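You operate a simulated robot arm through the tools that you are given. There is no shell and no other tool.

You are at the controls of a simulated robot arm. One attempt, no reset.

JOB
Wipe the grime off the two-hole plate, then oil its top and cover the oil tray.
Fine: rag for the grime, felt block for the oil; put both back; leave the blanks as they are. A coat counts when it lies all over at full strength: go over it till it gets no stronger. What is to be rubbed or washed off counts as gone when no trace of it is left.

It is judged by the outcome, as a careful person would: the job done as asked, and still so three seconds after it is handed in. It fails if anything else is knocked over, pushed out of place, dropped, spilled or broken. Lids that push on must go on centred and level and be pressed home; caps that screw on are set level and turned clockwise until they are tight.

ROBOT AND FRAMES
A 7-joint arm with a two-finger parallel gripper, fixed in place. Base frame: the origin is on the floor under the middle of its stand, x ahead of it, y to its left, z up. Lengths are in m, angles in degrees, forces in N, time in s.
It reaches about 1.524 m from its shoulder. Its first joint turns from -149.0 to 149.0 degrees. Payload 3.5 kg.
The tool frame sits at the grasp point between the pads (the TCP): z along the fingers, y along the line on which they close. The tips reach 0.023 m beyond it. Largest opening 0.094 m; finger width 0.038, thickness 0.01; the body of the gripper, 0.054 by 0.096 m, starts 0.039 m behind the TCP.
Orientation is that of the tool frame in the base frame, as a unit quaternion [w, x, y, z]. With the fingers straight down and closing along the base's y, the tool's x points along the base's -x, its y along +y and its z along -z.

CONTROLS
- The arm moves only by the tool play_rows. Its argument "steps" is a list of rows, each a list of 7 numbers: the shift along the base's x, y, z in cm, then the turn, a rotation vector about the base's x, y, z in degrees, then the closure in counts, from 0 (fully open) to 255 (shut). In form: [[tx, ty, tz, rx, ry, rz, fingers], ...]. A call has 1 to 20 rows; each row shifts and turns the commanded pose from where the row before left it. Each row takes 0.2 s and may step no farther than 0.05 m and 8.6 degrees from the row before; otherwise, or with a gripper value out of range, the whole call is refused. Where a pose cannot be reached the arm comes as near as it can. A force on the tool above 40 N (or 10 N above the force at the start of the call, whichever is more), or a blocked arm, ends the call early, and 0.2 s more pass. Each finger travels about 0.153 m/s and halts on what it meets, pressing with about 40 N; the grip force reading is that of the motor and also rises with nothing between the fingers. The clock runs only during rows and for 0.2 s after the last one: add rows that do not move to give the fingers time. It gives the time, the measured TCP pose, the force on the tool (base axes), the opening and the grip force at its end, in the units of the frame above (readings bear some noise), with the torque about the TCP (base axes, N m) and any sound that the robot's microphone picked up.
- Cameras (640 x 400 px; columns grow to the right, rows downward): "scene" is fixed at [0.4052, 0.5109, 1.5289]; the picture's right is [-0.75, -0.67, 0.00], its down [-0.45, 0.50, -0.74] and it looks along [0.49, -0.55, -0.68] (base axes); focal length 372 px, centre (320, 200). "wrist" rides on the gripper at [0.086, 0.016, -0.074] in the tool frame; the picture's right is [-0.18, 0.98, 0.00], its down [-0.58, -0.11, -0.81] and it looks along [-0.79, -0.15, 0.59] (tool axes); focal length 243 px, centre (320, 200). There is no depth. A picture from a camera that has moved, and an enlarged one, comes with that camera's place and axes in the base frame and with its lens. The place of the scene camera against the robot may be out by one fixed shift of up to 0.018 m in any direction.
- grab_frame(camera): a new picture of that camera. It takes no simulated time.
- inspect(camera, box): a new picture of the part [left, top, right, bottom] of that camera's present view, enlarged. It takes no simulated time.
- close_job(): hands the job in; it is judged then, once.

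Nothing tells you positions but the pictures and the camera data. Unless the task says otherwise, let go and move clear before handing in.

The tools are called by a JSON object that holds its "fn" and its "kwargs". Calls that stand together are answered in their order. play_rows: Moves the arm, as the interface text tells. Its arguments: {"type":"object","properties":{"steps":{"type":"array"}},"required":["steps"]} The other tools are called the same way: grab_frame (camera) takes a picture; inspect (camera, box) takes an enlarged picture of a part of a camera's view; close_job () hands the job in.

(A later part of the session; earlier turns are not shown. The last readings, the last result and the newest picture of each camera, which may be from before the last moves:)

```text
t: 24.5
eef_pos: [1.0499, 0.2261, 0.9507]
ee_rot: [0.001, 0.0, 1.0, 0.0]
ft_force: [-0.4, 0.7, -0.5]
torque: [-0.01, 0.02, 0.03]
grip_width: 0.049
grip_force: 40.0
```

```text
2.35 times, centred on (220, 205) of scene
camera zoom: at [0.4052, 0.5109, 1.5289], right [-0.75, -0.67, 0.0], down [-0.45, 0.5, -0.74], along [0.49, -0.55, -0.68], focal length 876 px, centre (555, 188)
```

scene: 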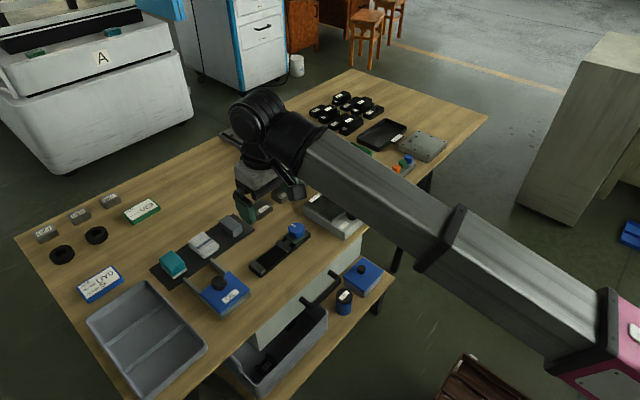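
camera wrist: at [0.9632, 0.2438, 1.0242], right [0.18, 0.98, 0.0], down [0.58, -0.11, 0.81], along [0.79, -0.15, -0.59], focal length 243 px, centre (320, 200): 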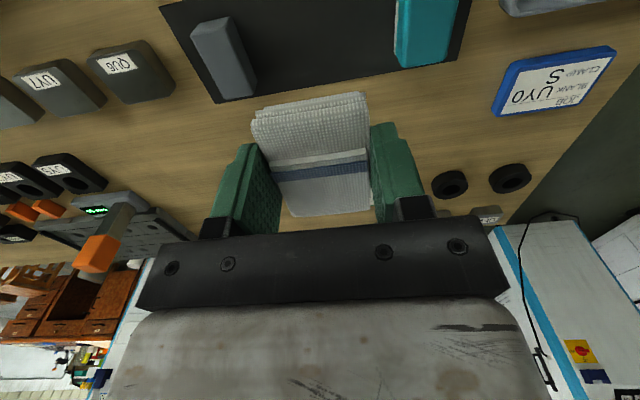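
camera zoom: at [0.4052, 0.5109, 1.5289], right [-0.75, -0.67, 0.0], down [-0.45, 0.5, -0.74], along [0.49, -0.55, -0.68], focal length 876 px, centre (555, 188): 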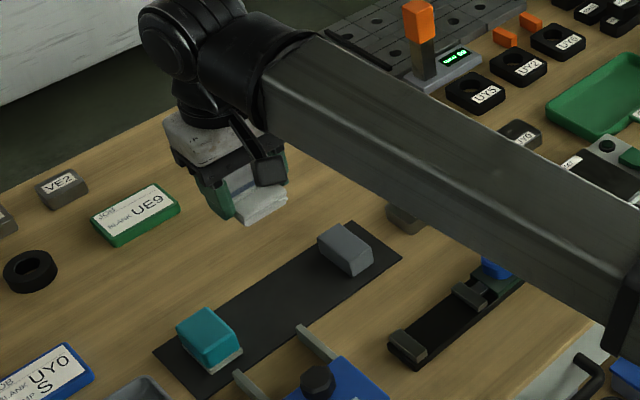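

The rag is securely held. I'll carry it across toward the plate at the right end, keeping well above everything.

{"fn": "play_rows", "kwargs": {"steps": [[-0.1, -0.4, 0.1, 0, 0, 0, 255], [-0.3, -1, 0.3, 0, 0, 0, 255], [-0.5, -2, 0.4, 0, 0, 0, 255], [-0.8, -3, 0.4, 0, 0, 0, 255], [-1, -3.6, 0.4, 0, 0, 0, 255], [-1, -3.6, 0.4, 0, 0, 0, 255], [-1, -3.6, 0.4, 0, 0, 0, 255], [-1, -3.6, 0.4, 0, 0, 0, 255], [-1, -3.6, 0.4, 0, 0, 0, 255], [-1, -3.6, 0.4, 0, 0, 0, 255], [-1, -3.6, 0.4, 0, 0, 0, 255], [-1, -3.6, 0.4, 0, 0, 0, 255], [-1, -3.6, 0.4, 0, 0, 0, 255], [-1, -3.6, 0.2, 0, 0, 0, 255], [-1, -3.6, 0, 0, 0, 0, 255], [-1, -3.6, 0, 0, 0, 0, 255], [-1, -3.6, 0, 0, 0, 0, 255], [-1, -3.6, 0, 0, 0, 0, 255], [-1, -3.6, 0, 0, 0, 0, 255], [-1, -3.6, 0, 0, 0, 0, 255]]}}

{"fn": "play_rows", "kwargs": {"steps": [[-0.3, -1.5, 0, 0, 0, 0, 255], [-0.4, -2.5, 0, 0, 0, 0, 255], [-0.5, -3, 0, 0, 0, 0, 255], [-0.5, -2.5, 0, 0, 0, 0, 255], [-0.4, -1.5, 0, 0, 0, 0, 255], [-0.2, -0.8, 0, 0, 0, 0, 255], [0, -0.3, 0, 0, 0, 0, 255], [0, 0, 0, 0, 0, 0, 255]]}}

{"fn": "grab_frame", "kwargs": {"camera": "wrist"}}

{"fn": "grab_frame", "kwargs": {"camera": "scene"}}

```text
t: 28.7
eef_pos: [0.8743, -0.413, 1.0007]
ee_rot: [0.001, -0.001, 1.0, 0.0]
ft_force: [0.1, -0.6, -0.2]
torque: [0.04, 0.0, 0.01]
grip_width: 0.0489
grip_force: 40.2
```

```text
t: 30.5
eef_pos: [0.8492, -0.5348, 1.0001]
ee_rot: [0.0, 0.001, 1.0, 0.0]
ft_force: [0.5, -0.2, -0.1]
torque: [-0.03, -0.03, 0.04]
grip_width: 0.0491
grip_force: 40.4
```

```text
taken
camera wrist: at [0.7633, -0.5174, 1.0738], right [0.19, 0.98, 0.0], down [0.58, -0.11, 0.81], along [0.79, -0.15, -0.59], focal length 243 px, centre (320, 200)
```

wrist: 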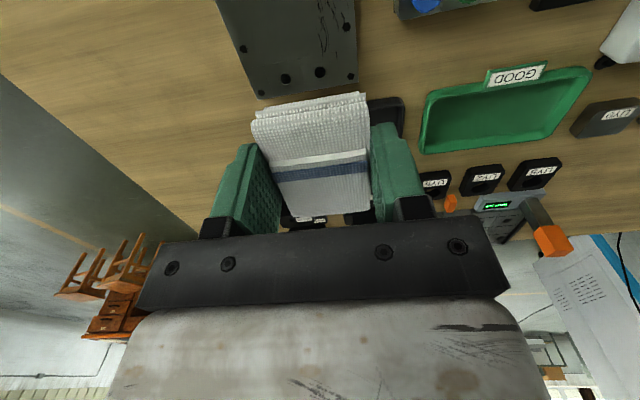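

```text
taken
```

scene: 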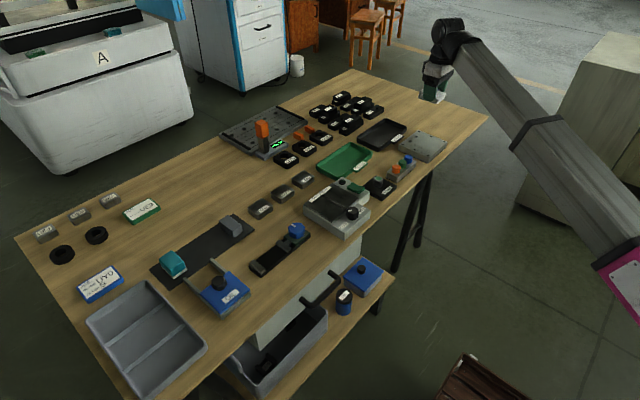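

The plate is below and nearer the robot: about x 0.79-0.92, y -0.62 to -0.50, holes near its far edge. I'll back off slightly to see the entire top.

{"fn": "play_rows", "kwargs": {"steps": [[-0.4, -0.2, 0.2, 0, 0, 0, 255], [-1, -0.4, 0.5, 0, 0, 0, 255], [-1.5, -0.6, 0.8, 0, 0, 0, 255], [-1.5, -0.6, 0.8, 0, 0, 0, 255], [-1, -0.4, 0.5, 0, 0, 0, 255], [-0.5, -0.3, 0.2, 0, 0, 0, 255], [0, 0, 0, 0, 0, 0, 255]]}}

{"fn": "grab_frame", "kwargs": {"camera": "wrist"}}

{"fn": "inspect", "kwargs": {"camera": "wrist", "box": [220, 0, 400, 120]}}

{"fn": "inspect", "kwargs": {"camera": "scene", "box": [390, 120, 460, 170]}}

```text
t: 32.1
eef_pos: [0.7904, -0.5593, 1.0293]
ee_rot: [0.0, 0.0, 1.0, 0.0]
ft_force: [0.9, 0.4, -0.1]
torque: [0.01, 0.01, -0.01]
grip_width: 0.049
grip_force: 40.8
```

```text
taken
camera wrist: at [0.704, -0.5424, 1.1044], right [0.18, 0.98, 0.0], down [0.58, -0.11, 0.81], along [0.79, -0.15, -0.59], focal length 243 px, centre (320, 200)
```

wrist: 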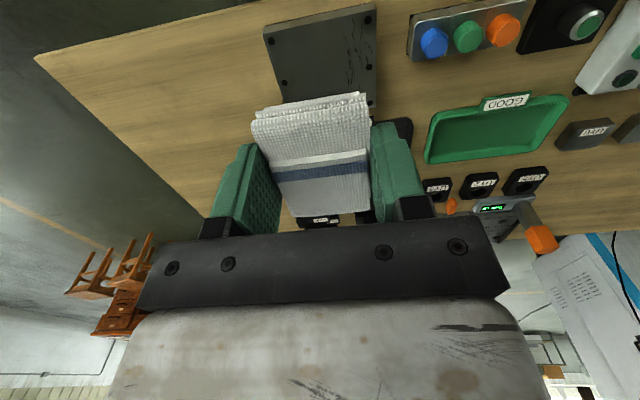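

```text
3.33 times, centred on (310, 60) of wrist
camera zoom: at [0.704, -0.5424, 1.1044], right [0.18, 0.98, 0.0], down [0.58, -0.11, 0.81], along [0.79, -0.15, -0.59], focal length 809 px, centre (353, 667)
```

zoom: 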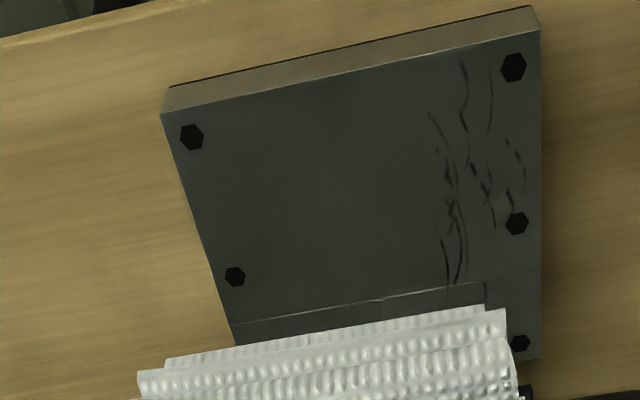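

```text
8.00 times, centred on (425, 145) of scene
camera zoom: at [0.4052, 0.5109, 1.5289], right [-0.75, -0.67, 0.0], down [-0.45, 0.5, -0.74], along [0.49, -0.55, -0.68], focal length 2977 px, centre (-520, 640)
```

zoom: 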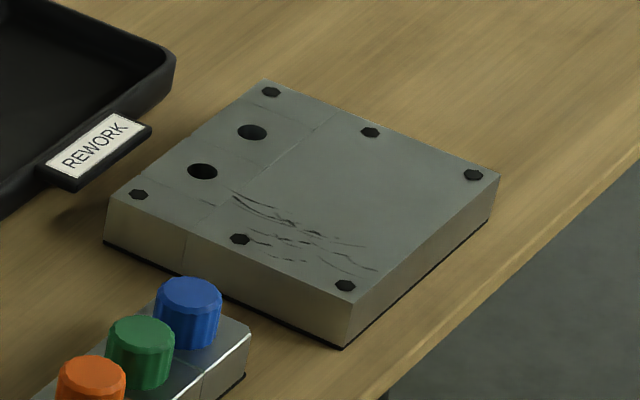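

The plate top spans about x 0.804-0.922, y -0.629 to -0.50, z≈0.781, with streaks on its +y side; button box lies beyond y≈-0.457 and the REWORK tray beyond x≈0.945. I'll bring the rag down over the streaked side, stopping a little above the surface.

{"fn": "play_rows", "kwargs": {"steps": [[0.3, 0.2, -0.4, 0, 0, 0, 255], [0.6, 0.3, -1, 0, 0, 0, 255], [0.9, 0.4, -2, 0, 0, 0, 255], [1.1, 0.5, -2.6, 0, 0, 0, 255], [1.1, 0.5, -2.6, 0, 0, 0, 255], [1.1, 0.5, -2.6, 0, 0, 0, 255], [1, 0.4, -2.4, 0, 0, 0, 255], [0.7, 0.3, -1.8, 0, 0, 0, 255], [0.4, 0.2, -1.4, 0, 0, 0, 255], [0, 0.1, -1.2, 0, 0, 0, 255], [0, 0, -1, 0, 0, 0, 255], [0, 0, -0.8, 0, 0, 0, 255], [0, 0, -0.6, 0, 0, 0, 255], [0, 0, -0.3, 0, 0, 0, 255], [0, 0, 0, 0, 0, 0, 255]]}}

{"fn": "inspect", "kwargs": {"camera": "scene", "box": [380, 80, 480, 180]}}

{"fn": "grab_frame", "kwargs": {"camera": "wrist"}}

```text
t: 35.3
eef_pos: [0.8634, -0.5233, 0.8224]
ee_rot: [0.002, 0.002, 1.0, 0.0]
ft_force: [-0.1, 0.3, -0.9]
torque: [-0.02, 0.01, -0.01]
grip_width: 0.0492
grip_force: 39.9
```

```text
4.00 times, centred on (430, 130) of scene
camera zoom: at [0.4052, 0.5109, 1.5289], right [-0.75, -0.67, 0.0], down [-0.45, 0.5, -0.74], along [0.49, -0.55, -0.68], focal length 1489 px, centre (-120, 480)
```

zoom: 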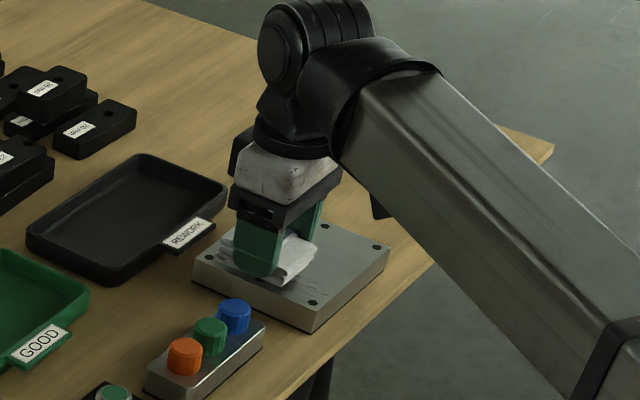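

```text
taken
camera wrist: at [0.777, -0.5077, 0.8968], right [0.18, 0.98, 0.0], down [0.58, -0.11, 0.81], along [0.79, -0.15, -0.59], focal length 243 px, centre (320, 200)
```

wrist: 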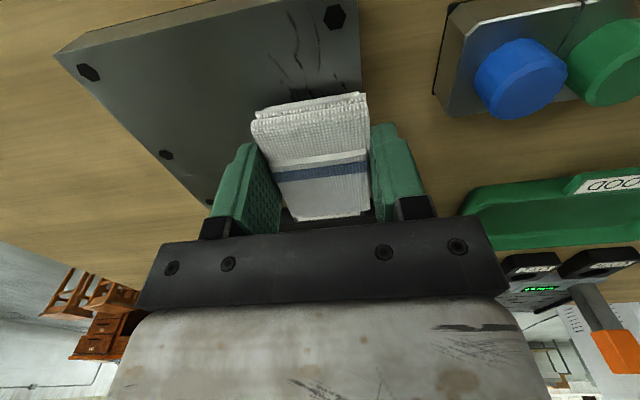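

The rag hovers just over the streaked side, clear of the button box. I'll lower slowly to find contact.

{"fn": "play_rows", "kwargs": {"steps": [[0, 0, -0.2, 0, 0, 0, 255], [0, 0, -0.2, 0, 0, 0, 255], [0, 0, -0.2, 0, 0, 0, 255], [0, 0, 0, 0, 0, 0, 255]]}}

{"fn": "play_rows", "kwargs": {"steps": [[0, 0, -0.1, 0, 0, 0, 255], [0, 0, -0.1, 0, 0, 0, 255], [0, 0, 0, 0, 0, 0, 255]]}}

```text
t: 36.3
eef_pos: [0.8627, -0.525, 0.8169]
ee_rot: [0.001, 0.001, 1.0, -0.001]
ft_force: [-0.1, 0.0, -0.1]
torque: [-0.01, 0.02, 0.04]
grip_width: 0.049
grip_force: 40.5
```

```text
t: 37.1
eef_pos: [0.8638, -0.5243, 0.8152]
ee_rot: [0.002, 0.001, 1.0, -0.001]
ft_force: [-1.9, 0.1, 15.0]
torque: [0.1, -0.06, 0.01]
grip_width: 0.049
grip_force: 40.2
```

Contact at TCP z≈0.815 with 15 N. I'll wipe along x over the streaked side with gentle steps and watch the force.

{"fn": "play_rows", "kwargs": {"steps": [[0.3, 0.2, 0, 0, 0, 0, 255], [0.6, 0.2, 0, 0, 0, 0, 255], [0.8, 0, 0, 0, 0, 0, 255], [0.6, 0, 0, 0, 0, 0, 255], [0.3, 0, 0, 0, 0, 0, 255], [-0.3, 0, 0, 0, 0, 0, 255], [-0.8, 0, 0, 0, 0, 0, 255], [-1, 0, 0, 0, 0, 0, 255], [-1, 0, 0, 0, 0, 0, 255], [-1, 0, 0, 0, 0, 0, 255], [-0.8, 0, 0, 0, 0, 0, 255], [-0.4, 0, 0, 0, 0, 0, 255], [0.4, 0, 0, 0, 0, 0, 255], [0.8, 0, 0, 0, 0, 0, 255], [1, 0, 0, 0, 0, 0, 255], [1, 0, 0, 0, 0, 0, 255], [1, 0, 0, 0, 0, 0, 255], [0.8, 0, 0, 0, 0, 0, 255], [0.3, 0, 0, 0, 0, 0, 255]]}}

{"fn": "inspect", "kwargs": {"camera": "wrist", "box": [50, 0, 400, 220]}}

{"fn": "inspect", "kwargs": {"camera": "scene", "box": [390, 110, 470, 170]}}

```text
t: 41.1
eef_pos: [0.888, -0.5214, 0.8164]
ee_rot: [0.0, 0.001, 1.0, 0.0]
ft_force: [-7.7, 1.0, 16.5]
torque: [0.07, 0.22, 0.01]
grip_width: 0.049
grip_force: 40.0
```

```text
1.82 times, centred on (225, 110) of wrist
camera zoom: at [0.8019, -0.5039, 0.8897], right [0.19, 0.98, 0.0], down [0.58, -0.11, 0.81], along [0.79, -0.15, -0.59], focal length 441 px, centre (493, 364)
```

zoom: 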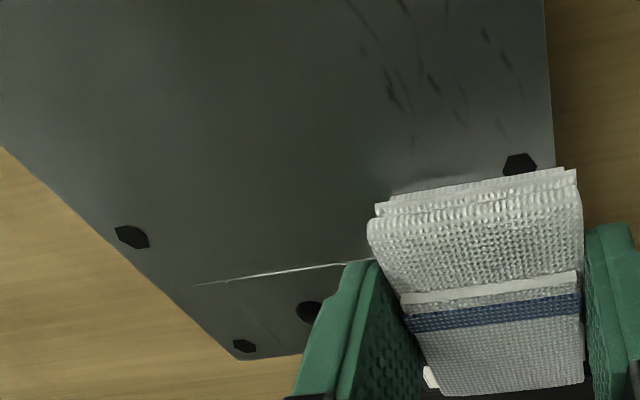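

```text
6.67 times, centred on (430, 140) of scene
camera zoom: at [0.4052, 0.5109, 1.5289], right [-0.75, -0.67, 0.0], down [-0.45, 0.5, -0.74], along [0.49, -0.55, -0.68], focal length 2481 px, centre (-413, 600)
```

zoom: 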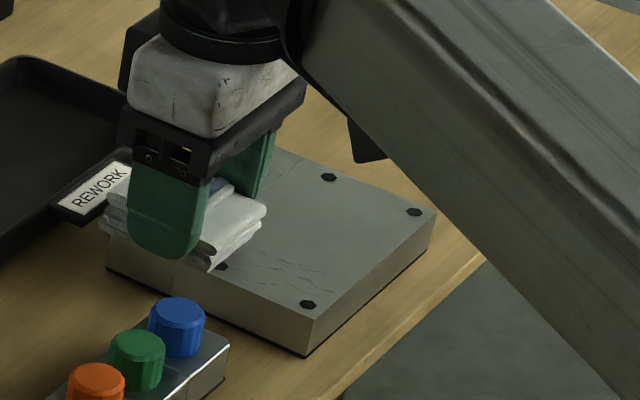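

The streaks are fading under the rag. I'll continue with longer strokes, stepping across in y.

{"fn": "play_rows", "kwargs": {"steps": [[-0.5, 0, 0, 0, 0, 0, 255], [-1, 0, 0, 0, 0, 0, 255], [-1.3, 0, 0, 0, 0, 0, 255], [-1.3, 0, 0, 0, 0, 0, 255], [-1.2, 0, 0, 0, 0, 0, 255], [-0.7, 0, 0, 0, 0, 0, 255], [0.7, 0, 0, 0, 0, 0, 255], [1.2, 0, 0, 0, 0, 0, 255], [1.3, 0, 0, 0, 0, 0, 255], [1.3, 0, 0, 0, 0, 0, 255], [1, 0, 0, 0, 0, 0, 255], [0.5, 0, 0, 0, 0, 0, 255], [-0.5, -0.4, 0, 0, 0, 0, 255], [-1, -0.4, 0, 0, 0, 0, 255], [-1.3, -0.2, 0, 0, 0, 0, 255], [-1.3, 0, 0, 0, 0, 0, 255], [-1.2, 0, 0, 0, 0, 0, 255], [-0.7, 0, 0, 0, 0, 0, 255], [0, 0, 0, 0, 0, 0, 255]]}}

{"fn": "play_rows", "kwargs": {"steps": [[0.7, 0, 0, 0, 0, 0, 255], [1.2, 0, 0, 0, 0, 0, 255], [1.3, 0, 0, 0, 0, 0, 255], [1.3, 0, 0, 0, 0, 0, 255], [1, 0, 0, 0, 0, 0, 255], [0.5, 0, 0, 0, 0, 0, 255], [-0.5, -0.4, 0, 0, 0, 0, 255], [-1, -0.4, 0, 0, 0, 0, 255], [-1.3, -0.2, 0, 0, 0, 0, 255], [-1.3, 0, 0, 0, 0, 0, 255], [-1.2, 0, 0, 0, 0, 0, 255], [-0.7, 0, 0, 0, 0, 0, 255], [0.7, 0, 0, 0, 0, 0, 255], [1.2, 0, 0, 0, 0, 0, 255], [1.3, 0, 0, 0, 0, 0, 255], [1.3, 0, 0, 0, 0, 0, 255], [1, 0, 0, 0, 0, 0, 255], [0.5, 0, 0, 0, 0, 0, 255], [0, 0, 0, 0, 0, 0, 255]]}}

{"fn": "inspect", "kwargs": {"camera": "wrist", "box": [50, 0, 450, 240]}}

{"fn": "inspect", "kwargs": {"camera": "scene", "box": [390, 110, 470, 170]}}

```text
t: 45.1
eef_pos: [0.8282, -0.5329, 0.8154]
ee_rot: [0.0, 0.001, 1.0, 0.0]
ft_force: [7.0, -0.4, 18.3]
torque: [-0.02, -0.09, 0.04]
grip_width: 0.049
grip_force: 39.8
```

```text
t: 49.1
eef_pos: [0.8885, -0.5418, 0.8158]
ee_rot: [0.001, 0.0, 1.0, 0.0]
ft_force: [0.2, 0.2, -0.4]
torque: [0.0, 0.03, -0.02]
grip_width: 0.0491
grip_force: 40.6
```

```text
1.60 times, centred on (250, 120) of wrist
camera zoom: at [0.8025, -0.5243, 0.8896], right [0.18, 0.98, 0.0], down [0.58, -0.11, 0.81], along [0.79, -0.15, -0.59], focal length 388 px, centre (432, 328)
```

zoom: 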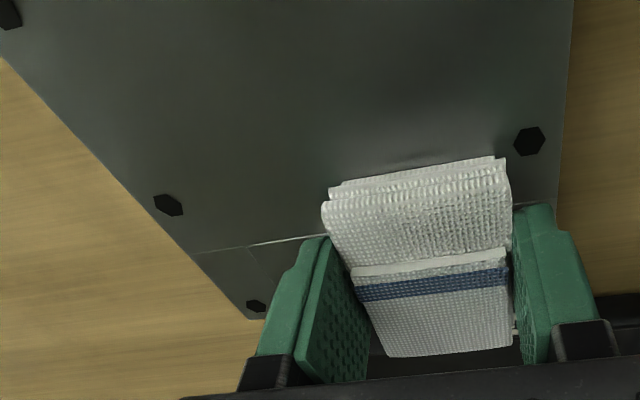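

```text
6.67 times, centred on (430, 140) of scene
camera zoom: at [0.4052, 0.5109, 1.5289], right [-0.75, -0.67, 0.0], down [-0.45, 0.5, -0.74], along [0.49, -0.55, -0.68], focal length 2481 px, centre (-413, 600)
```

zoom: 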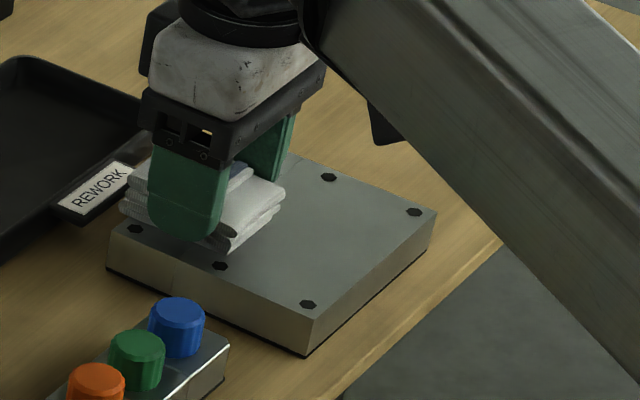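

The streaks look gone where visible, but contact force has dropped to zero here, so I'll press down slightly and keep wiping across the rest of the plate.

{"fn": "play_rows", "kwargs": {"steps": [[0, 0, -0.05, 0, 0, 0, 255], [0, 0, -0.05, 0, 0, 0, 255], [0, 0, 0, 0, 0, 0, 255]]}}

```text
t: 49.9
eef_pos: [0.8883, -0.5404, 0.8153]
ee_rot: [0.001, 0.001, 1.0, -0.001]
ft_force: [-0.5, -4.0, 18.1]
torque: [0.03, 0.02, -0.02]
grip_width: 0.0493
grip_force: 40.0
```

Contact restored at 18 N. I'll wipe the middle and the far-right side of the plate as well.

{"fn": "play_rows", "kwargs": {"steps": [[-0.5, -0.3, 0, 0, 0, 0, 255], [-1, -0.4, 0, 0, 0, 0, 255], [-1.3, -0.4, 0, 0, 0, 0, 255], [-1.3, -0.2, 0, 0, 0, 0, 255], [-1.2, 0, 0, 0, 0, 0, 255], [-0.7, 0, 0, 0, 0, 0, 255], [0.7, -0.3, 0, 0, 0, 0, 255], [1.2, -0.4, 0, 0, 0, 0, 255], [1.3, -0.4, 0, 0, 0, 0, 255], [1.3, -0.3, 0, 0, 0, 0, 255], [1, 0, 0, 0, 0, 0, 255], [0.5, 0, 0, 0, 0, 0, 255], [-0.5, -0.3, 0, 0, 0, 0, 255], [-1, -0.4, 0, 0, 0, 0, 255], [-1.3, -0.4, 0, 0, 0, 0, 255], [-1.3, -0.3, 0, 0, 0, 0, 255], [-1.2, 0, 0, 0, 0, 0, 255], [-0.7, 0, 0, 0, 0, 0, 255], [0, 0, 0, 0, 0, 0, 255]]}}

{"fn": "play_rows", "kwargs": {"steps": [[0.7, -0.4, 0, 0, 0, 0, 255], [1.2, -0.5, 0, 0, 0, 0, 255], [1.3, -0.5, 0, 0, 0, 0, 255], [1.3, -0.3, 0, 0, 0, 0, 255], [1, 0, 0, 0, 0, 0, 255], [0.5, 0, 0, 0, 0, 0, 255], [-0.5, -0.3, 0, 0, 0, 0, 255], [-1, -0.4, 0, 0, 0, 0, 255], [-1.3, -0.4, 0, 0, 0, 0, 255], [-1.3, -0.2, 0, 0, 0, 0, 255], [-1.2, 0, 0, 0, 0, 0, 255], [-0.7, 0, 0, 0, 0, 0, 255], [0.7, 0, 0, 0, 0, 0, 255], [1.2, 0, 0, 0, 0, 0, 255], [1.3, 0, 0, 0, 0, 0, 255], [1.3, 0, 0, 0, 0, 0, 255], [1, 0, 0, 0, 0, 0, 255], [0.5, 0, 0, 0, 0, 0, 255], [0, 0, 0, 0, 0, 0, 255]]}}

{"fn": "inspect", "kwargs": {"camera": "wrist", "box": [200, 0, 600, 240]}}

{"fn": "inspect", "kwargs": {"camera": "scene", "box": [390, 110, 470, 170]}}

```text
t: 51.2
eef_pos: [0.8329, -0.5535, 0.8144]
ee_rot: [0.002, 0.001, 1.0, -0.001]
ft_force: [0.0, 1.9, 8.2]
torque: [0.08, 0.26, -0.05]
grip_width: 0.049
grip_force: 40.0
stopped in row 6: the force on the tool passed its limit at 40 N (the readings are from after the stop); the commanded pose is now the measured one
```

```text
t: 54.4
eef_pos: [0.8558, -0.5834, 0.8148]
ee_rot: [-0.005, 0.002, 1.0, 0.0]
ft_force: [-10.3, 0.6, 12.9]
torque: [-0.09, -0.24, 0.19]
grip_width: 0.0492
grip_force: 39.8
stopped in row 15: the force on the tool passed its limit at 50 N (the readings are from after the stop); the commanded pose is now the measured one
```

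```text
1.60 times, centred on (400, 120) of wrist
camera zoom: at [0.7695, -0.5668, 0.8901], right [0.19, 0.98, 0.0], down [0.59, -0.11, 0.8], along [0.79, -0.15, -0.6], focal length 388 px, centre (192, 328)
```

zoom: 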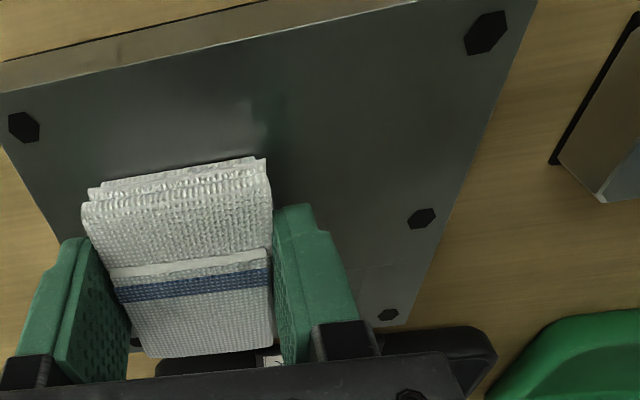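

```text
6.67 times, centred on (430, 140) of scene
camera zoom: at [0.4052, 0.5109, 1.5289], right [-0.75, -0.67, 0.0], down [-0.45, 0.5, -0.74], along [0.49, -0.55, -0.68], focal length 2481 px, centre (-413, 600)
```

zoom: 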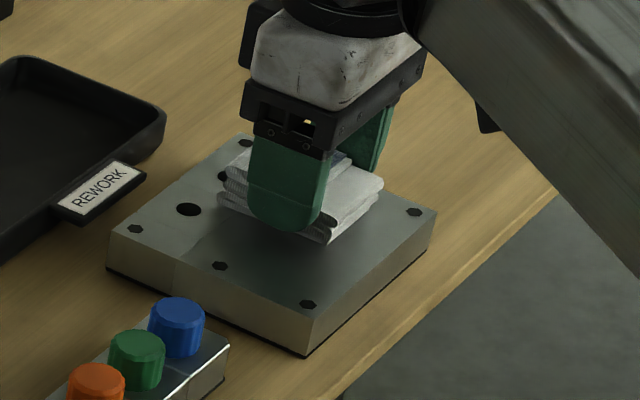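

The streaks appear gone; the contact varied and tripped the limit. I'll lift off, square the orientation and look at the whole top.

{"fn": "play_rows", "kwargs": {"steps": [[0, 0, 0.3, 0, 0, 0, 255], [-0.3, 0.2, 0.8, 0, -0.57, 0.23, 255], [-0.6, 0.3, 1.5, 0, 0, 0, 255], [-0.8, 0.4, 2.2, 0, 0, 0, 255], [-1, 0.4, 2.6, 0, 0, 0, 255], [-1, 0.4, 2.8, 0, 0, 0, 255], [-1, 0.4, 2.8, 0, 0, 0, 255], [-1, 0.2, 2.8, 0, 0, 0, 255], [-0.6, 0.1, 2.2, 0, 0, 0, 255], [-0.2, 0, 1.2, 0, 0, 0, 255], [0, 0, 0.4, 0, 0, 0, 255], [0, 0, 0, 0, 0, 0, 255]]}}

{"fn": "inspect", "kwargs": {"camera": "wrist", "box": [220, 0, 400, 120]}}

{"fn": "inspect", "kwargs": {"camera": "scene", "box": [390, 120, 460, 170]}}

```text
t: 57.0
eef_pos: [0.7907, -0.5591, 1.0086]
ee_rot: [0.001, -0.001, 1.0, 0.0]
ft_force: [0.0, -0.1, -1.2]
torque: [-0.02, 0.0, -0.01]
grip_width: 0.0492
grip_force: 39.5
```

```text
3.33 times, centred on (310, 60) of wrist
camera zoom: at [0.7053, -0.5421, 1.0834], right [0.18, 0.98, 0.0], down [0.58, -0.11, 0.81], along [0.79, -0.15, -0.59], focal length 809 px, centre (353, 667)
```

zoom: 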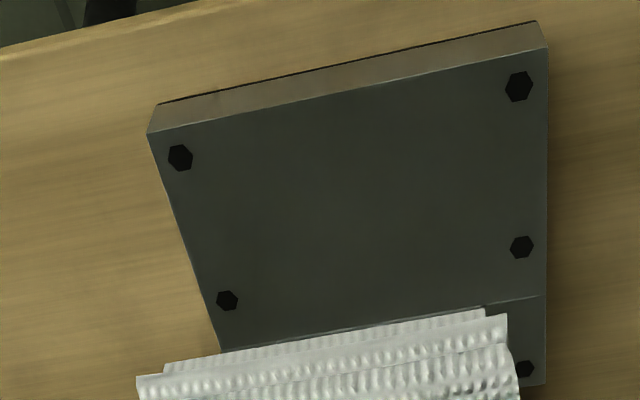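

```text
8.00 times, centred on (425, 145) of scene
camera zoom: at [0.4052, 0.5109, 1.5289], right [-0.75, -0.67, 0.0], down [-0.45, 0.5, -0.74], along [0.49, -0.55, -0.68], focal length 2977 px, centre (-520, 640)
```

zoom: 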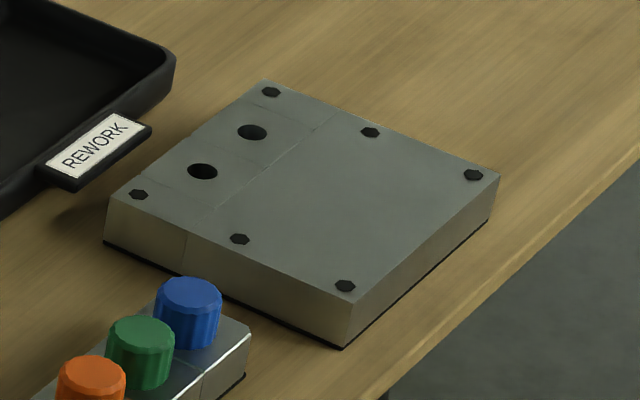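

The top looks clean. I'll zoom in tighter to be sure no faint trace is left.

{"fn": "inspect", "kwargs": {"camera": "scene", "box": [398, 126, 426, 154]}}

{"fn": "inspect", "kwargs": {"camera": "scene", "box": [416, 134, 456, 164]}}

{"fn": "inspect", "kwargs": {"camera": "wrist", "box": [300, 0, 390, 60]}}

{"fn": "inspect", "kwargs": {"camera": "wrist", "box": [310, 50, 390, 110]}}

```text
14.29 times, centred on (412, 140) of scene
camera zoom: at [0.4052, 0.5109, 1.5289], right [-0.75, -0.67, 0.0], down [-0.45, 0.5, -0.74], along [0.49, -0.55, -0.68], focal length 5317 px, centre (-994, 1057)
```

zoom: 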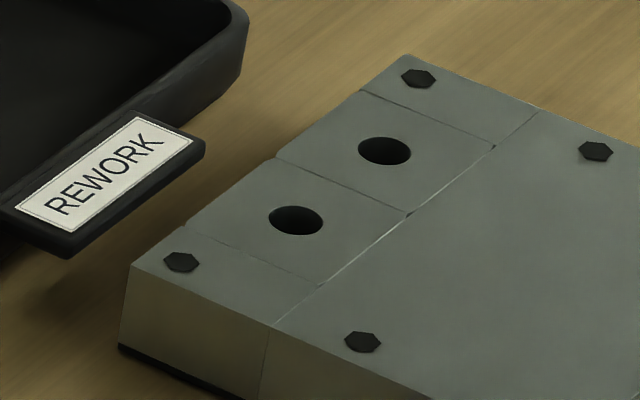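

```text
13.33 times, centred on (436, 149) of scene
camera zoom: at [0.4052, 0.5109, 1.5289], right [-0.75, -0.67, 0.0], down [-0.45, 0.5, -0.74], along [0.49, -0.55, -0.68], focal length 4962 px, centre (-1227, 880)
```

zoom: 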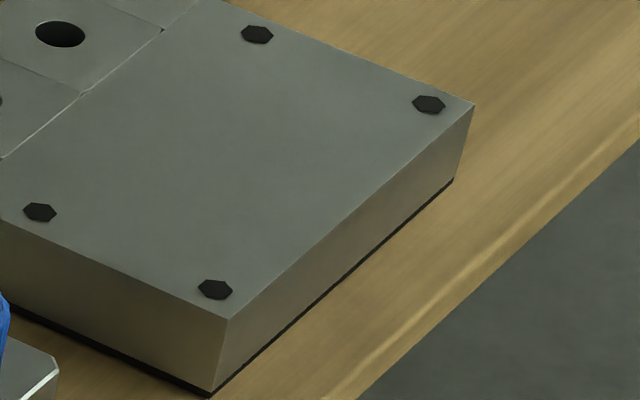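

```text
6.67 times, centred on (345, 30) of wrist
camera zoom: at [0.7053, -0.5421, 1.0834], right [0.18, 0.98, 0.0], down [0.58, -0.11, 0.81], along [0.79, -0.15, -0.59], focal length 1618 px, centre (153, 1333)
```

zoom: 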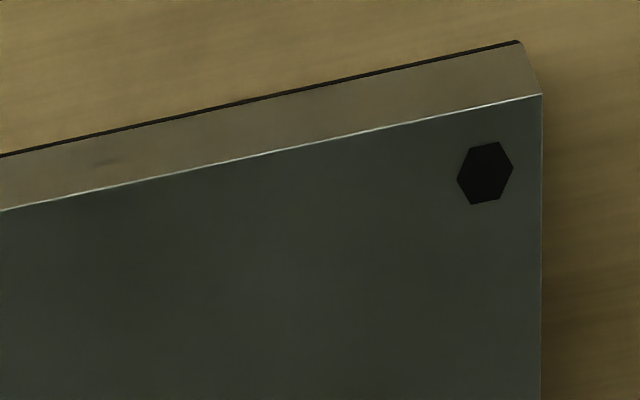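

```text
6.67 times, centred on (350, 80) of wrist
camera zoom: at [0.7053, -0.5421, 1.0834], right [0.18, 0.98, 0.0], down [0.58, -0.11, 0.81], along [0.79, -0.15, -0.59], focal length 1618 px, centre (120, 1000)
```

zoom: 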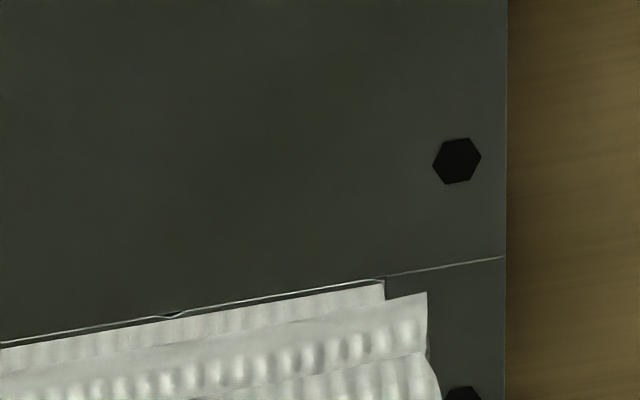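

No trace visible, but I'll do one more light pass over the formerly streaked side for certainty before oiling.

{"fn": "play_rows", "kwargs": {"steps": [[0.3, 0.2, -0.4, 0, 0, 0, 255], [0.6, 0.3, -1, 0, 0, 0, 255], [0.9, 0.4, -2, 0, 0, 0, 255], [1.1, 0.5, -2.6, 0, 0, 0, 255], [1.1, 0.5, -2.6, 0, 0, 0, 255], [1.1, 0.5, -2.6, 0, 0, 0, 255], [1, 0.5, -2.4, 0, 0, 0, 255], [0.7, 0.4, -1.8, 0, 0, 0, 255], [0.3, 0.3, -1.4, 0, 0, 0, 255], [0, 0.1, -1.0, 0, 0, 0, 255], [0, 0, -0.7, 0, 0, 0, 255], [0, 0, -0.4, 0, 0, 0, 255], [0, 0, -0.2, 0, 0, 0, 255], [0, 0, -0.1, 0, 0, 0, 255], [0, 0, 0, 0, 0, 0, 255]]}}

{"fn": "play_rows", "kwargs": {"steps": [[0, 0, -0.1, 0, 0, 0, 255], [0, 0, 0, 0, 0, 0, 255]]}}

```text
t: 60.2
eef_pos: [0.8628, -0.5233, 0.8168]
ee_rot: [0.001, 0.0, 1.0, 0.0]
ft_force: [0.7, -0.8, -0.1]
torque: [-0.01, -0.03, 0.03]
grip_width: 0.049
grip_force: 40.0
```

```text
t: 60.8
eef_pos: [0.8635, -0.5254, 0.8168]
ee_rot: [0.0, -0.001, 1.0, -0.001]
ft_force: [0.1, -0.5, -0.2]
torque: [0.02, 0.03, 0.0]
grip_width: 0.0488
grip_force: 40.3
```

{"fn": "play_rows", "kwargs": {"steps": [[0, 0, -0.1, 0, 0, 0, 255], [0, 0, 0, 0, 0, 0, 255]]}}

```text
t: 61.4
eef_pos: [0.8625, -0.5242, 0.8165]
ee_rot: [0.001, -0.002, 1.0, 0.0]
ft_force: [0.4, 0.2, -0.1]
torque: [0.02, 0.0, 0.01]
grip_width: 0.049
grip_force: 40.1
```

Still no contact; another small step down.

{"fn": "play_rows", "kwargs": {"steps": [[0, 0, -0.1, 0, 0, 0, 255], [0, 0, 0, 0, 0, 0, 255]]}}

```text
t: 62.0
eef_pos: [0.8623, -0.5218, 0.8156]
ee_rot: [0.002, 0.0, 1.0, 0.0]
ft_force: [-0.1, -1.9, 5.2]
torque: [-0.1, 0.16, 0.06]
grip_width: 0.0492
grip_force: 40.3
```

Contact at 5 N. A hair more and then strokes over the streaked band.

{"fn": "play_rows", "kwargs": {"steps": [[0.4, 0, -0.05, 0, 0, 0, 255], [0.9, 0, 0, 0, 0, 0, 255], [0.9, 0, 0, 0, 0, 0, 255], [0.4, 0, 0, 0, 0, 0, 255], [-0.6, 0, 0, 0, 0, 0, 255], [-1.2, 0, 0, 0, 0, 0, 255], [-1.3, 0, 0, 0, 0, 0, 255], [-1.3, 0, 0, 0, 0, 0, 255], [-1.1, 0, 0, 0, 0, 0, 255], [-0.5, -0.3, 0, 0, 0, 0, 255], [0.5, -0.4, 0, 0, 0, 0, 255], [1.1, -0.4, 0, 0, 0, 0, 255], [1.3, -0.2, 0, 0, 0, 0, 255], [1.3, 0, 0, 0, 0, 0, 255], [1.2, 0, 0, 0, 0, 0, 255], [0.6, 0, 0, 0, 0, 0, 255], [0, 0, 0, 0, 0, 0, 255]]}}

{"fn": "play_rows", "kwargs": {"steps": [[-0.6, 0, 0, 0, 0, 0, 255], [-1.2, 0, 0, 0, 0, 0, 255], [-1.3, 0, 0, 0, 0, 0, 255], [-1.3, 0, 0, 0, 0, 0, 255], [-1.1, 0, 0, 0, 0, 0, 255], [-0.5, -0.4, 0, 0, 0, 0, 255], [0.5, -0.5, 0, 0, 0, 0, 255], [1.1, -0.4, 0, 0, 0, 0, 255], [1.3, -0.2, 0, 0, 0, 0, 255], [1.3, 0, 0, 0, 0, 0, 255], [1.2, 0, 0, 0, 0, 0, 255], [0.6, 0, 0, 0, 0, 0, 255], [0, 0, 0, 0, 0, 0, 255]]}}

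```text
t: 65.6
eef_pos: [0.8881, -0.5354, 0.8143]
ee_rot: [0.002, -0.001, 1.0, 0.0]
ft_force: [-3.5, -1.4, 8.7]
torque: [-0.03, 0.11, -0.04]
grip_width: 0.049
grip_force: 40.0
```

```text
t: 67.8
eef_pos: [0.8562, -0.5506, 0.8149]
ee_rot: [-0.006, 0.0, 1.0, 0.001]
ft_force: [-8.3, 0.6, 10.6]
torque: [0.0, -0.16, 0.07]
grip_width: 0.0492
grip_force: 39.6
stopped in row 10: the force on the tool passed its limit at 50 N (the readings are from after the stop); the commanded pose is now the measured one
```

The stroke caught on the plate's seam again, but the streak band has been fully re-wiped. I'll lift off, straighten, look once more, and carry the rag back to its place on the mat.

{"fn": "play_rows", "kwargs": {"steps": [[0, 0, 0.3, 0, 0, 0, 255], [0, 0, 0.9, -0.1, -0.69, 0, 255], [0, 0, 1.6, 0, 0, 0, 255], [0, 0, 2.4, 0, 0, 0, 255], [0, 0.4, 2.6, 0, 0, 0, 255], [0.2, 1, 2.4, 0, 0, 0, 255], [0.5, 2, 1.8, 0, 0, 0, 255], [0.8, 3, 1.0, 0, 0, 0, 255], [0.9, 3.6, 0.5, 0, 0, 0, 255], [0.9, 3.6, 0, 0, 0, 0, 255], [0.9, 3.6, 0, 0, 0, 0, 255], [0.9, 3.6, 0, 0, 0, 0, 255], [0.9, 3.6, 0, 0, 0, 0, 255], [0.9, 3.6, 0, 0, 0, 0, 255], [0.9, 3.6, 0, 0, 0, 0, 255], [0.9, 3.6, 0, 0, 0, 0, 255], [0.9, 3.6, 0, 0, 0, 0, 255], [0.9, 3.6, 0, 0, 0, 0, 255], [0.8, 3, 0, 0, 0, 0, 255], [0.4, 1.5, 0, 0, 0, 0, 255]]}}

{"fn": "inspect", "kwargs": {"camera": "scene", "box": [390, 120, 460, 170]}}

```text
t: 72.0
eef_pos: [0.9731, -0.0823, 0.9506]
ee_rot: [0.0, 0.0, 1.0, 0.0]
ft_force: [0.3, -0.4, -0.5]
torque: [0.02, -0.02, -0.01]
grip_width: 0.0489
grip_force: 39.6
```

```text
8.00 times, centred on (425, 145) of scene
camera zoom: at [0.4052, 0.5109, 1.5289], right [-0.75, -0.67, 0.0], down [-0.45, 0.5, -0.74], along [0.49, -0.55, -0.68], focal length 2977 px, centre (-520, 640)
```

zoom: 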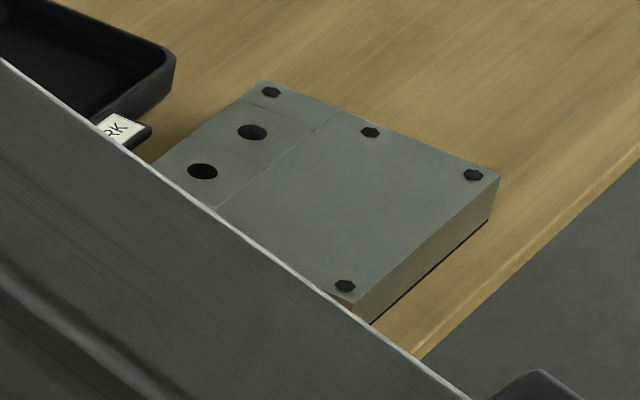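

The plate is clean and unmoved. Continuing to above the rag's spot on the mat.

{"fn": "play_rows", "kwargs": {"steps": [[0.2, 0.6, 0, 0, 0, 0, 255], [0.4, 1.5, 0, 0, 0, 0, 255], [0.7, 2.6, 0, 0, 0, 0, 255], [0.9, 3.5, 0, 0, 0, 0, 255], [0.9, 3.6, 0, 0, 0, 0, 255], [0.9, 3.6, 0, 0, 0, 0, 255], [0.9, 3.6, 0, 0, 0, 0, 255], [0.9, 3.6, 0, 0, 0, 0, 255], [0.8, 3.4, 0, 0, 0, 0, 255], [0.6, 2.4, 0, 0, 0, 0, 255], [0.3, 1.5, 0, 0, 0, 0, 255], [0.2, 0.7, 0, 0, 0, 0, 255], [0, 0.3, 0, 0, 0, 0, 255], [0, 0, 0, 0, 0, 0, 255], [0, 0, 0, 0, 0, 0, 255]]}}

{"fn": "grab_frame", "kwargs": {"camera": "wrist"}}

```text
t: 75.2
eef_pos: [1.0505, 0.2274, 0.9487]
ee_rot: [0.001, 0.0, 1.0, 0.0]
ft_force: [-0.7, -0.8, -0.5]
torque: [-0.04, -0.04, 0.0]
grip_width: 0.0489
grip_force: 40.7
```

```text
taken
camera wrist: at [0.9648, 0.2447, 1.0226], right [0.18, 0.98, 0.0], down [0.58, -0.11, 0.81], along [0.79, -0.15, -0.59], focal length 243 px, centre (320, 200)
```

wrist: 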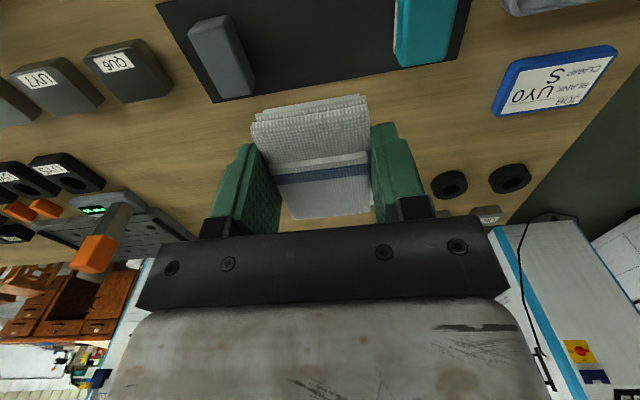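

Directly above its original spot. Descending to just above the mat.

{"fn": "play_rows", "kwargs": {"steps": [[0, 0, -0.4, 0, 0, 0, 255], [0, 0, -1, 0, 0, 0, 255], [0, 0, -1.8, 0, 0, 0, 255], [0, 0, -2.4, 0, 0, 0, 255], [0, 0, -2.4, 0, 0, 0, 255], [0, 0, -2.4, 0, 0, 0, 255], [0, 0, -2, 0, 0, 0, 255], [0, 0, -1.3, 0, 0, 0, 255], [0, 0, -0.8, 0, 0, 0, 255], [0, 0, -0.4, 0, 0, 0, 255], [0, 0, -0.2, 0, 0, 0, 255], [0, 0, -0.1, 0, 0, 0, 255], [0, 0, 0, 0, 0, 0, 255]]}}

```text
t: 78.0
eef_pos: [1.0506, 0.228, 0.7957]
ee_rot: [0.001, 0.001, 1.0, 0.0]
ft_force: [-0.6, -0.5, -0.5]
torque: [-0.02, -0.01, 0.02]
grip_width: 0.0491
grip_force: 39.8
```

{"fn": "play_rows", "kwargs": {"steps": [[0, 0, -0.1, 0, 0, 0, 255], [0, 0, -0.1, 0, 0, 0, 255], [0, 0, 0, 0, 0, 0, 255]]}}

```text
t: 78.8
eef_pos: [1.051, 0.2261, 0.7944]
ee_rot: [0.001, 0.0, 1.0, 0.0]
ft_force: [0.0, 0.5, 0.2]
torque: [0.01, 0.04, 0.01]
grip_width: 0.0488
grip_force: 40.0
```

Still free, I'm lowering in small steps until the rag touches the mat.

{"fn": "play_rows", "kwargs": {"steps": [[0, 0, -0.1, 0, 0, 0, 255], [0, 0, 0, 0, 0, 0, 255]]}}

{"fn": "play_rows", "kwargs": {"steps": [[0, 0, -0.05, 0, 0, 0, 255], [0, 0, 0, 0, 0, 0, 255]]}}

```text
t: 79.3
eef_pos: [1.0512, 0.227, 0.7935]
ee_rot: [0.001, 0.0, 1.0, 0.0]
ft_force: [0.1, 0.8, -0.3]
torque: [0.01, -0.02, -0.04]
grip_width: 0.0488
grip_force: 39.8
```

```text
t: 80.0
eef_pos: [1.051, 0.2265, 0.7936]
ee_rot: [0.001, 0.0, 1.0, 0.0]
ft_force: [-0.1, 0.5, -0.6]
torque: [0.03, -0.01, 0.03]
grip_width: 0.049
grip_force: 40.3
```

{"fn": "play_rows", "kwargs": {"steps": [[0, 0, -0.1, 0, 0, 0, 255], [0, 0, 0, 0, 0, 0, 255]]}}

{"fn": "play_rows", "kwargs": {"steps": [[0, 0, -0.1, 0, 0, 0, 255], [0, 0, 0, 0, 0, 0, 255]]}}

```text
t: 80.5
eef_pos: [1.05, 0.2286, 0.7917]
ee_rot: [0.001, 0.0, 1.0, -0.001]
ft_force: [0.4, -0.7, -0.2]
torque: [0.0, 0.0, -0.01]
grip_width: 0.0489
grip_force: 40.3
```

```text
t: 81.2
eef_pos: [1.0505, 0.2278, 0.7928]
ee_rot: [0.002, 0.0, 1.0, 0.0]
ft_force: [2.3, -1.0, 10.0]
torque: [0.03, 0.09, -0.04]
grip_width: 0.049
grip_force: 40.0
```

The rag rests on the mat (10 N). I'll open partly to 7.5 cm so the fingers don't touch the neighbours, then rise.

{"fn": "play_rows", "kwargs": {"steps": [[0, 0, 0, 0, 0, 0, 110], [0, 0, 0, 0, 0, 0, 80], [0, 0, 0, 0, 0, 0, 55], [0, 0, 0, 0, 0, 0, 51], [0, 0, 0, 0, 0, 0, 51]]}}

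{"fn": "play_rows", "kwargs": {"steps": [[0, 0, 0.4, 0, 0, 0, 51], [0, 0, 0.8, 0, 0, 0, 51], [0, 0, 1.3, 0, 0, 0, 51], [0, 0, 1.8, 0, 0, 0, 51], [0, 0, 2, 0, 0, 0, 51], [0, 0, 1.8, 0, 0, 0, 51], [0, 0, 1.2, 0, 0, 0, 51], [0, 0, 0.6, 0, 0, 0, 51], [0, 0, 0, 0, 0, 0, 51]]}}

{"fn": "grab_frame", "kwargs": {"camera": "wrist"}}

{"fn": "inspect", "kwargs": {"camera": "scene", "box": [140, 180, 300, 300]}}

```text
t: 82.3
eef_pos: [1.0508, 0.2267, 0.7908]
ee_rot: [0.001, 0.0, 1.0, 0.0]
ft_force: [0.0, -1.0, 0.3]
torque: [0.0, 0.0, 0.01]
grip_width: 0.0754
grip_force: 0.1
```

```text
t: 84.3
eef_pos: [1.0505, 0.2278, 0.8917]
ee_rot: [0.002, 0.001, 1.0, 0.0]
ft_force: [0.5, -0.3, -0.2]
torque: [-0.03, -0.01, 0.0]
grip_width: 0.0748
grip_force: 0.0
```

```text
taken
camera wrist: at [0.9638, 0.244, 0.9649], right [0.18, 0.98, 0.0], down [0.58, -0.11, 0.81], along [0.79, -0.15, -0.59], focal length 243 px, centre (320, 200)
```

wrist: 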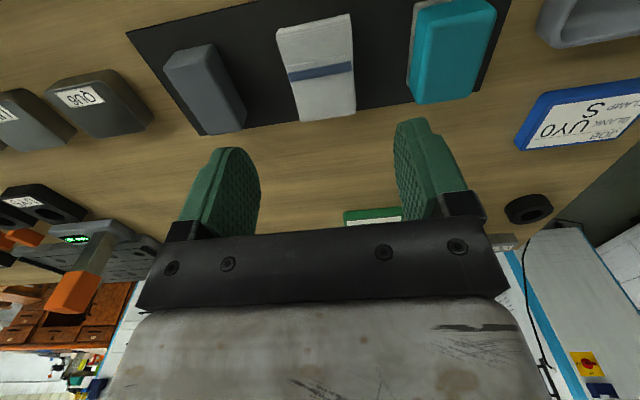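

```text
3.33 times, centred on (220, 240) of scene
camera zoom: at [0.4052, 0.5109, 1.5289], right [-0.75, -0.67, 0.0], down [-0.45, 0.5, -0.74], along [0.49, -0.55, -0.68], focal length 1241 px, centre (653, 67)
```

zoom: 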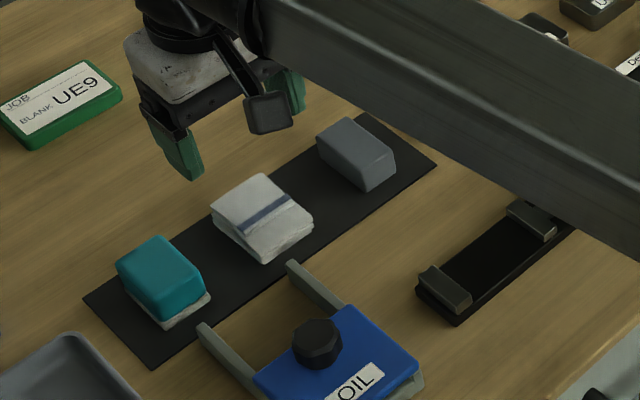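

The rag is back in its original spot. Next I'll look closely at the oil tray's slide lid before gripping its knob.

{"fn": "play_rows", "kwargs": {"steps": [[-0.3, 0.1, 0.6, 0, 0, 0, 40], [-0.8, 0.3, 1.2, 0, 0, 0, 20], [-1.5, 0.4, 1.5, 0, 0, 0, 0], [-2.2, 0.5, 1.4, 0, 0, 0, 0], [-2.8, 0.5, 0.8, 0, 0, 0, 0], [-2.8, 0.5, 0.3, 0, 0, 0, 0], [-2.8, 0.4, 0, 0, 0, 0, 0], [-2.6, 0.3, 0, 0, 0, 0, 0], [-1.8, 0.2, 0, 0, 0, 0, 0], [-1, 0, 0, 0, 0, 0, 0], [-0.4, 0, 0, 0, 0, 0, 0], [0, 0, 0, 0, 0, 0, 0]]}}

{"fn": "grab_frame", "kwargs": {"camera": "wrist"}}

{"fn": "inspect", "kwargs": {"camera": "wrist", "box": [260, 0, 440, 130]}}

```text
t: 87.0
eef_pos: [0.861, 0.2583, 0.9487]
ee_rot: [0.0, 0.0, 1.0, 0.0]
ft_force: [0.3, 0.4, -0.2]
torque: [0.01, -0.02, 0.01]
grip_width: 0.0939
grip_force: 0.1
```

```text
taken
camera wrist: at [0.7745, 0.2754, 1.0218], right [0.18, 0.98, 0.0], down [0.58, -0.11, 0.81], along [0.79, -0.15, -0.59], focal length 243 px, centre (320, 200)
```

wrist: 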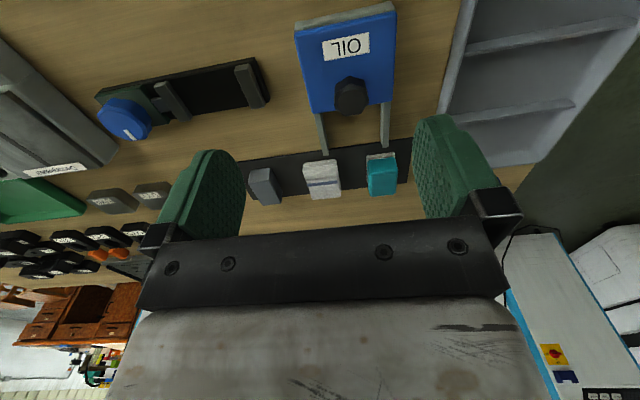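

```text
3.08 times, centred on (350, 65) of wrist
camera zoom: at [0.7745, 0.2754, 1.0218], right [0.18, 0.98, 0.0], down [0.58, -0.11, 0.81], along [0.79, -0.15, -0.59], focal length 746 px, centre (228, 615)
```

zoom: 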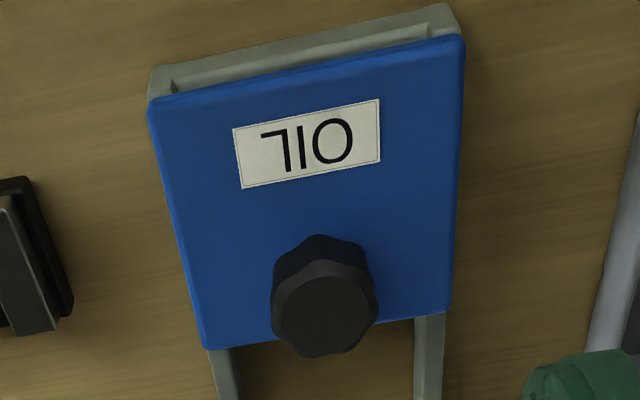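

The knob's top is at about (0.906, 0.280, 0.815), ~3.2 cm across; the lid top is near 0.79. I'll come down over it with the fingers at about 6 cm, to TCP z≈0.82.

{"fn": "play_rows", "kwargs": {"steps": [[0.4, 0.2, -0.2, 0, 0, 0, 40], [1, 0.5, -0.6, 0, 0, 0, 92], [1.3, 0.6, -1.2, 0, 0, 0, 92], [1.1, 0.5, -1.8, 0, 0, 0, 92], [0.5, 0.3, -2, 0, 0, 0, 92], [0.2, 0.1, -2, 0, 0, 0, 92], [0, 0, -1.8, 0, 0, 0, 92], [0, 0, -1.3, 0, 0, 0, 92], [0, 0, -0.9, 0, 0, 0, 92], [0, 0, -0.6, 0, 0, 0, 92], [0, 0, -0.3, 0, 0, 0, 92], [0, 0, 0, 0, 0, 0, 92]]}}

{"fn": "grab_frame", "kwargs": {"camera": "wrist"}}

{"fn": "inspect", "kwargs": {"camera": "scene", "box": [160, 210, 300, 320]}}

```text
t: 89.5
eef_pos: [0.9061, 0.2826, 0.8202]
ee_rot: [0.0, 0.0, 1.0, 0.0]
ft_force: [0.4, 0.5, 0.3]
torque: [-0.02, -0.03, -0.01]
grip_width: 0.0599
grip_force: 0.0
```

```text
taken
camera wrist: at [0.819, 0.2989, 0.8944], right [0.18, 0.98, 0.0], down [0.58, -0.11, 0.81], along [0.79, -0.15, -0.59], focal length 243 px, centre (320, 200)
```

wrist: 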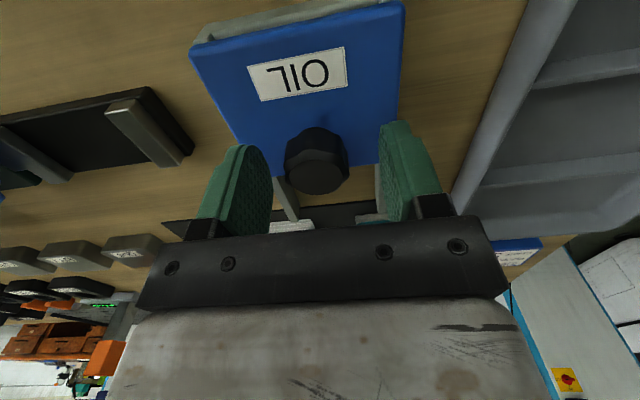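

```text
3.64 times, centred on (230, 265) of scene
camera zoom: at [0.4052, 0.5109, 1.5289], right [-0.75, -0.67, 0.0], down [-0.45, 0.5, -0.74], along [0.49, -0.55, -0.68], focal length 1353 px, centre (647, -36)
```

zoom: 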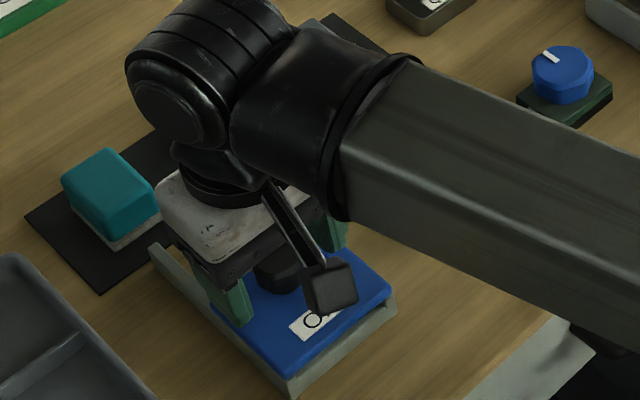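

The knob is between the fingers, slightly toward -y. I'll nudge by 2.5 mm and close.

{"fn": "play_rows", "kwargs": {"steps": [[0, -0.25, 0, 0, 0, 0, 92], [0, 0, 0, 0, 0, 0, 120], [0, 0, 0, 0, 0, 0, 150], [0, 0, 0, 0, 0, 0, 180], [0, 0, 0, 0, 0, 0, 255], [0, 0, 0, 0, 0, 0, 255]]}}

{"fn": "grab_frame", "kwargs": {"camera": "wrist"}}

```text
t: 91.0
eef_pos: [0.9063, 0.2797, 0.8214]
ee_rot: [0.0, -0.001, 1.0, 0.0]
ft_force: [0.0, 5.7, 0.4]
torque: [0.11, -0.07, 0.01]
grip_width: 0.031
grip_force: 45.0
```

```text
taken
camera wrist: at [0.8196, 0.2966, 0.8947], right [0.18, 0.98, 0.0], down [0.58, -0.11, 0.81], along [0.79, -0.15, -0.59], focal length 243 px, centre (320, 200)
```

wrist: 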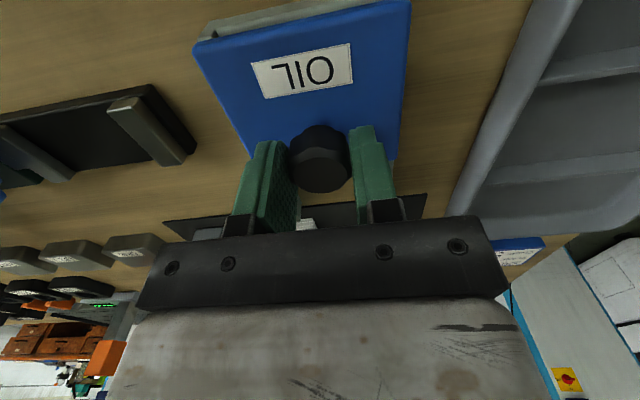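

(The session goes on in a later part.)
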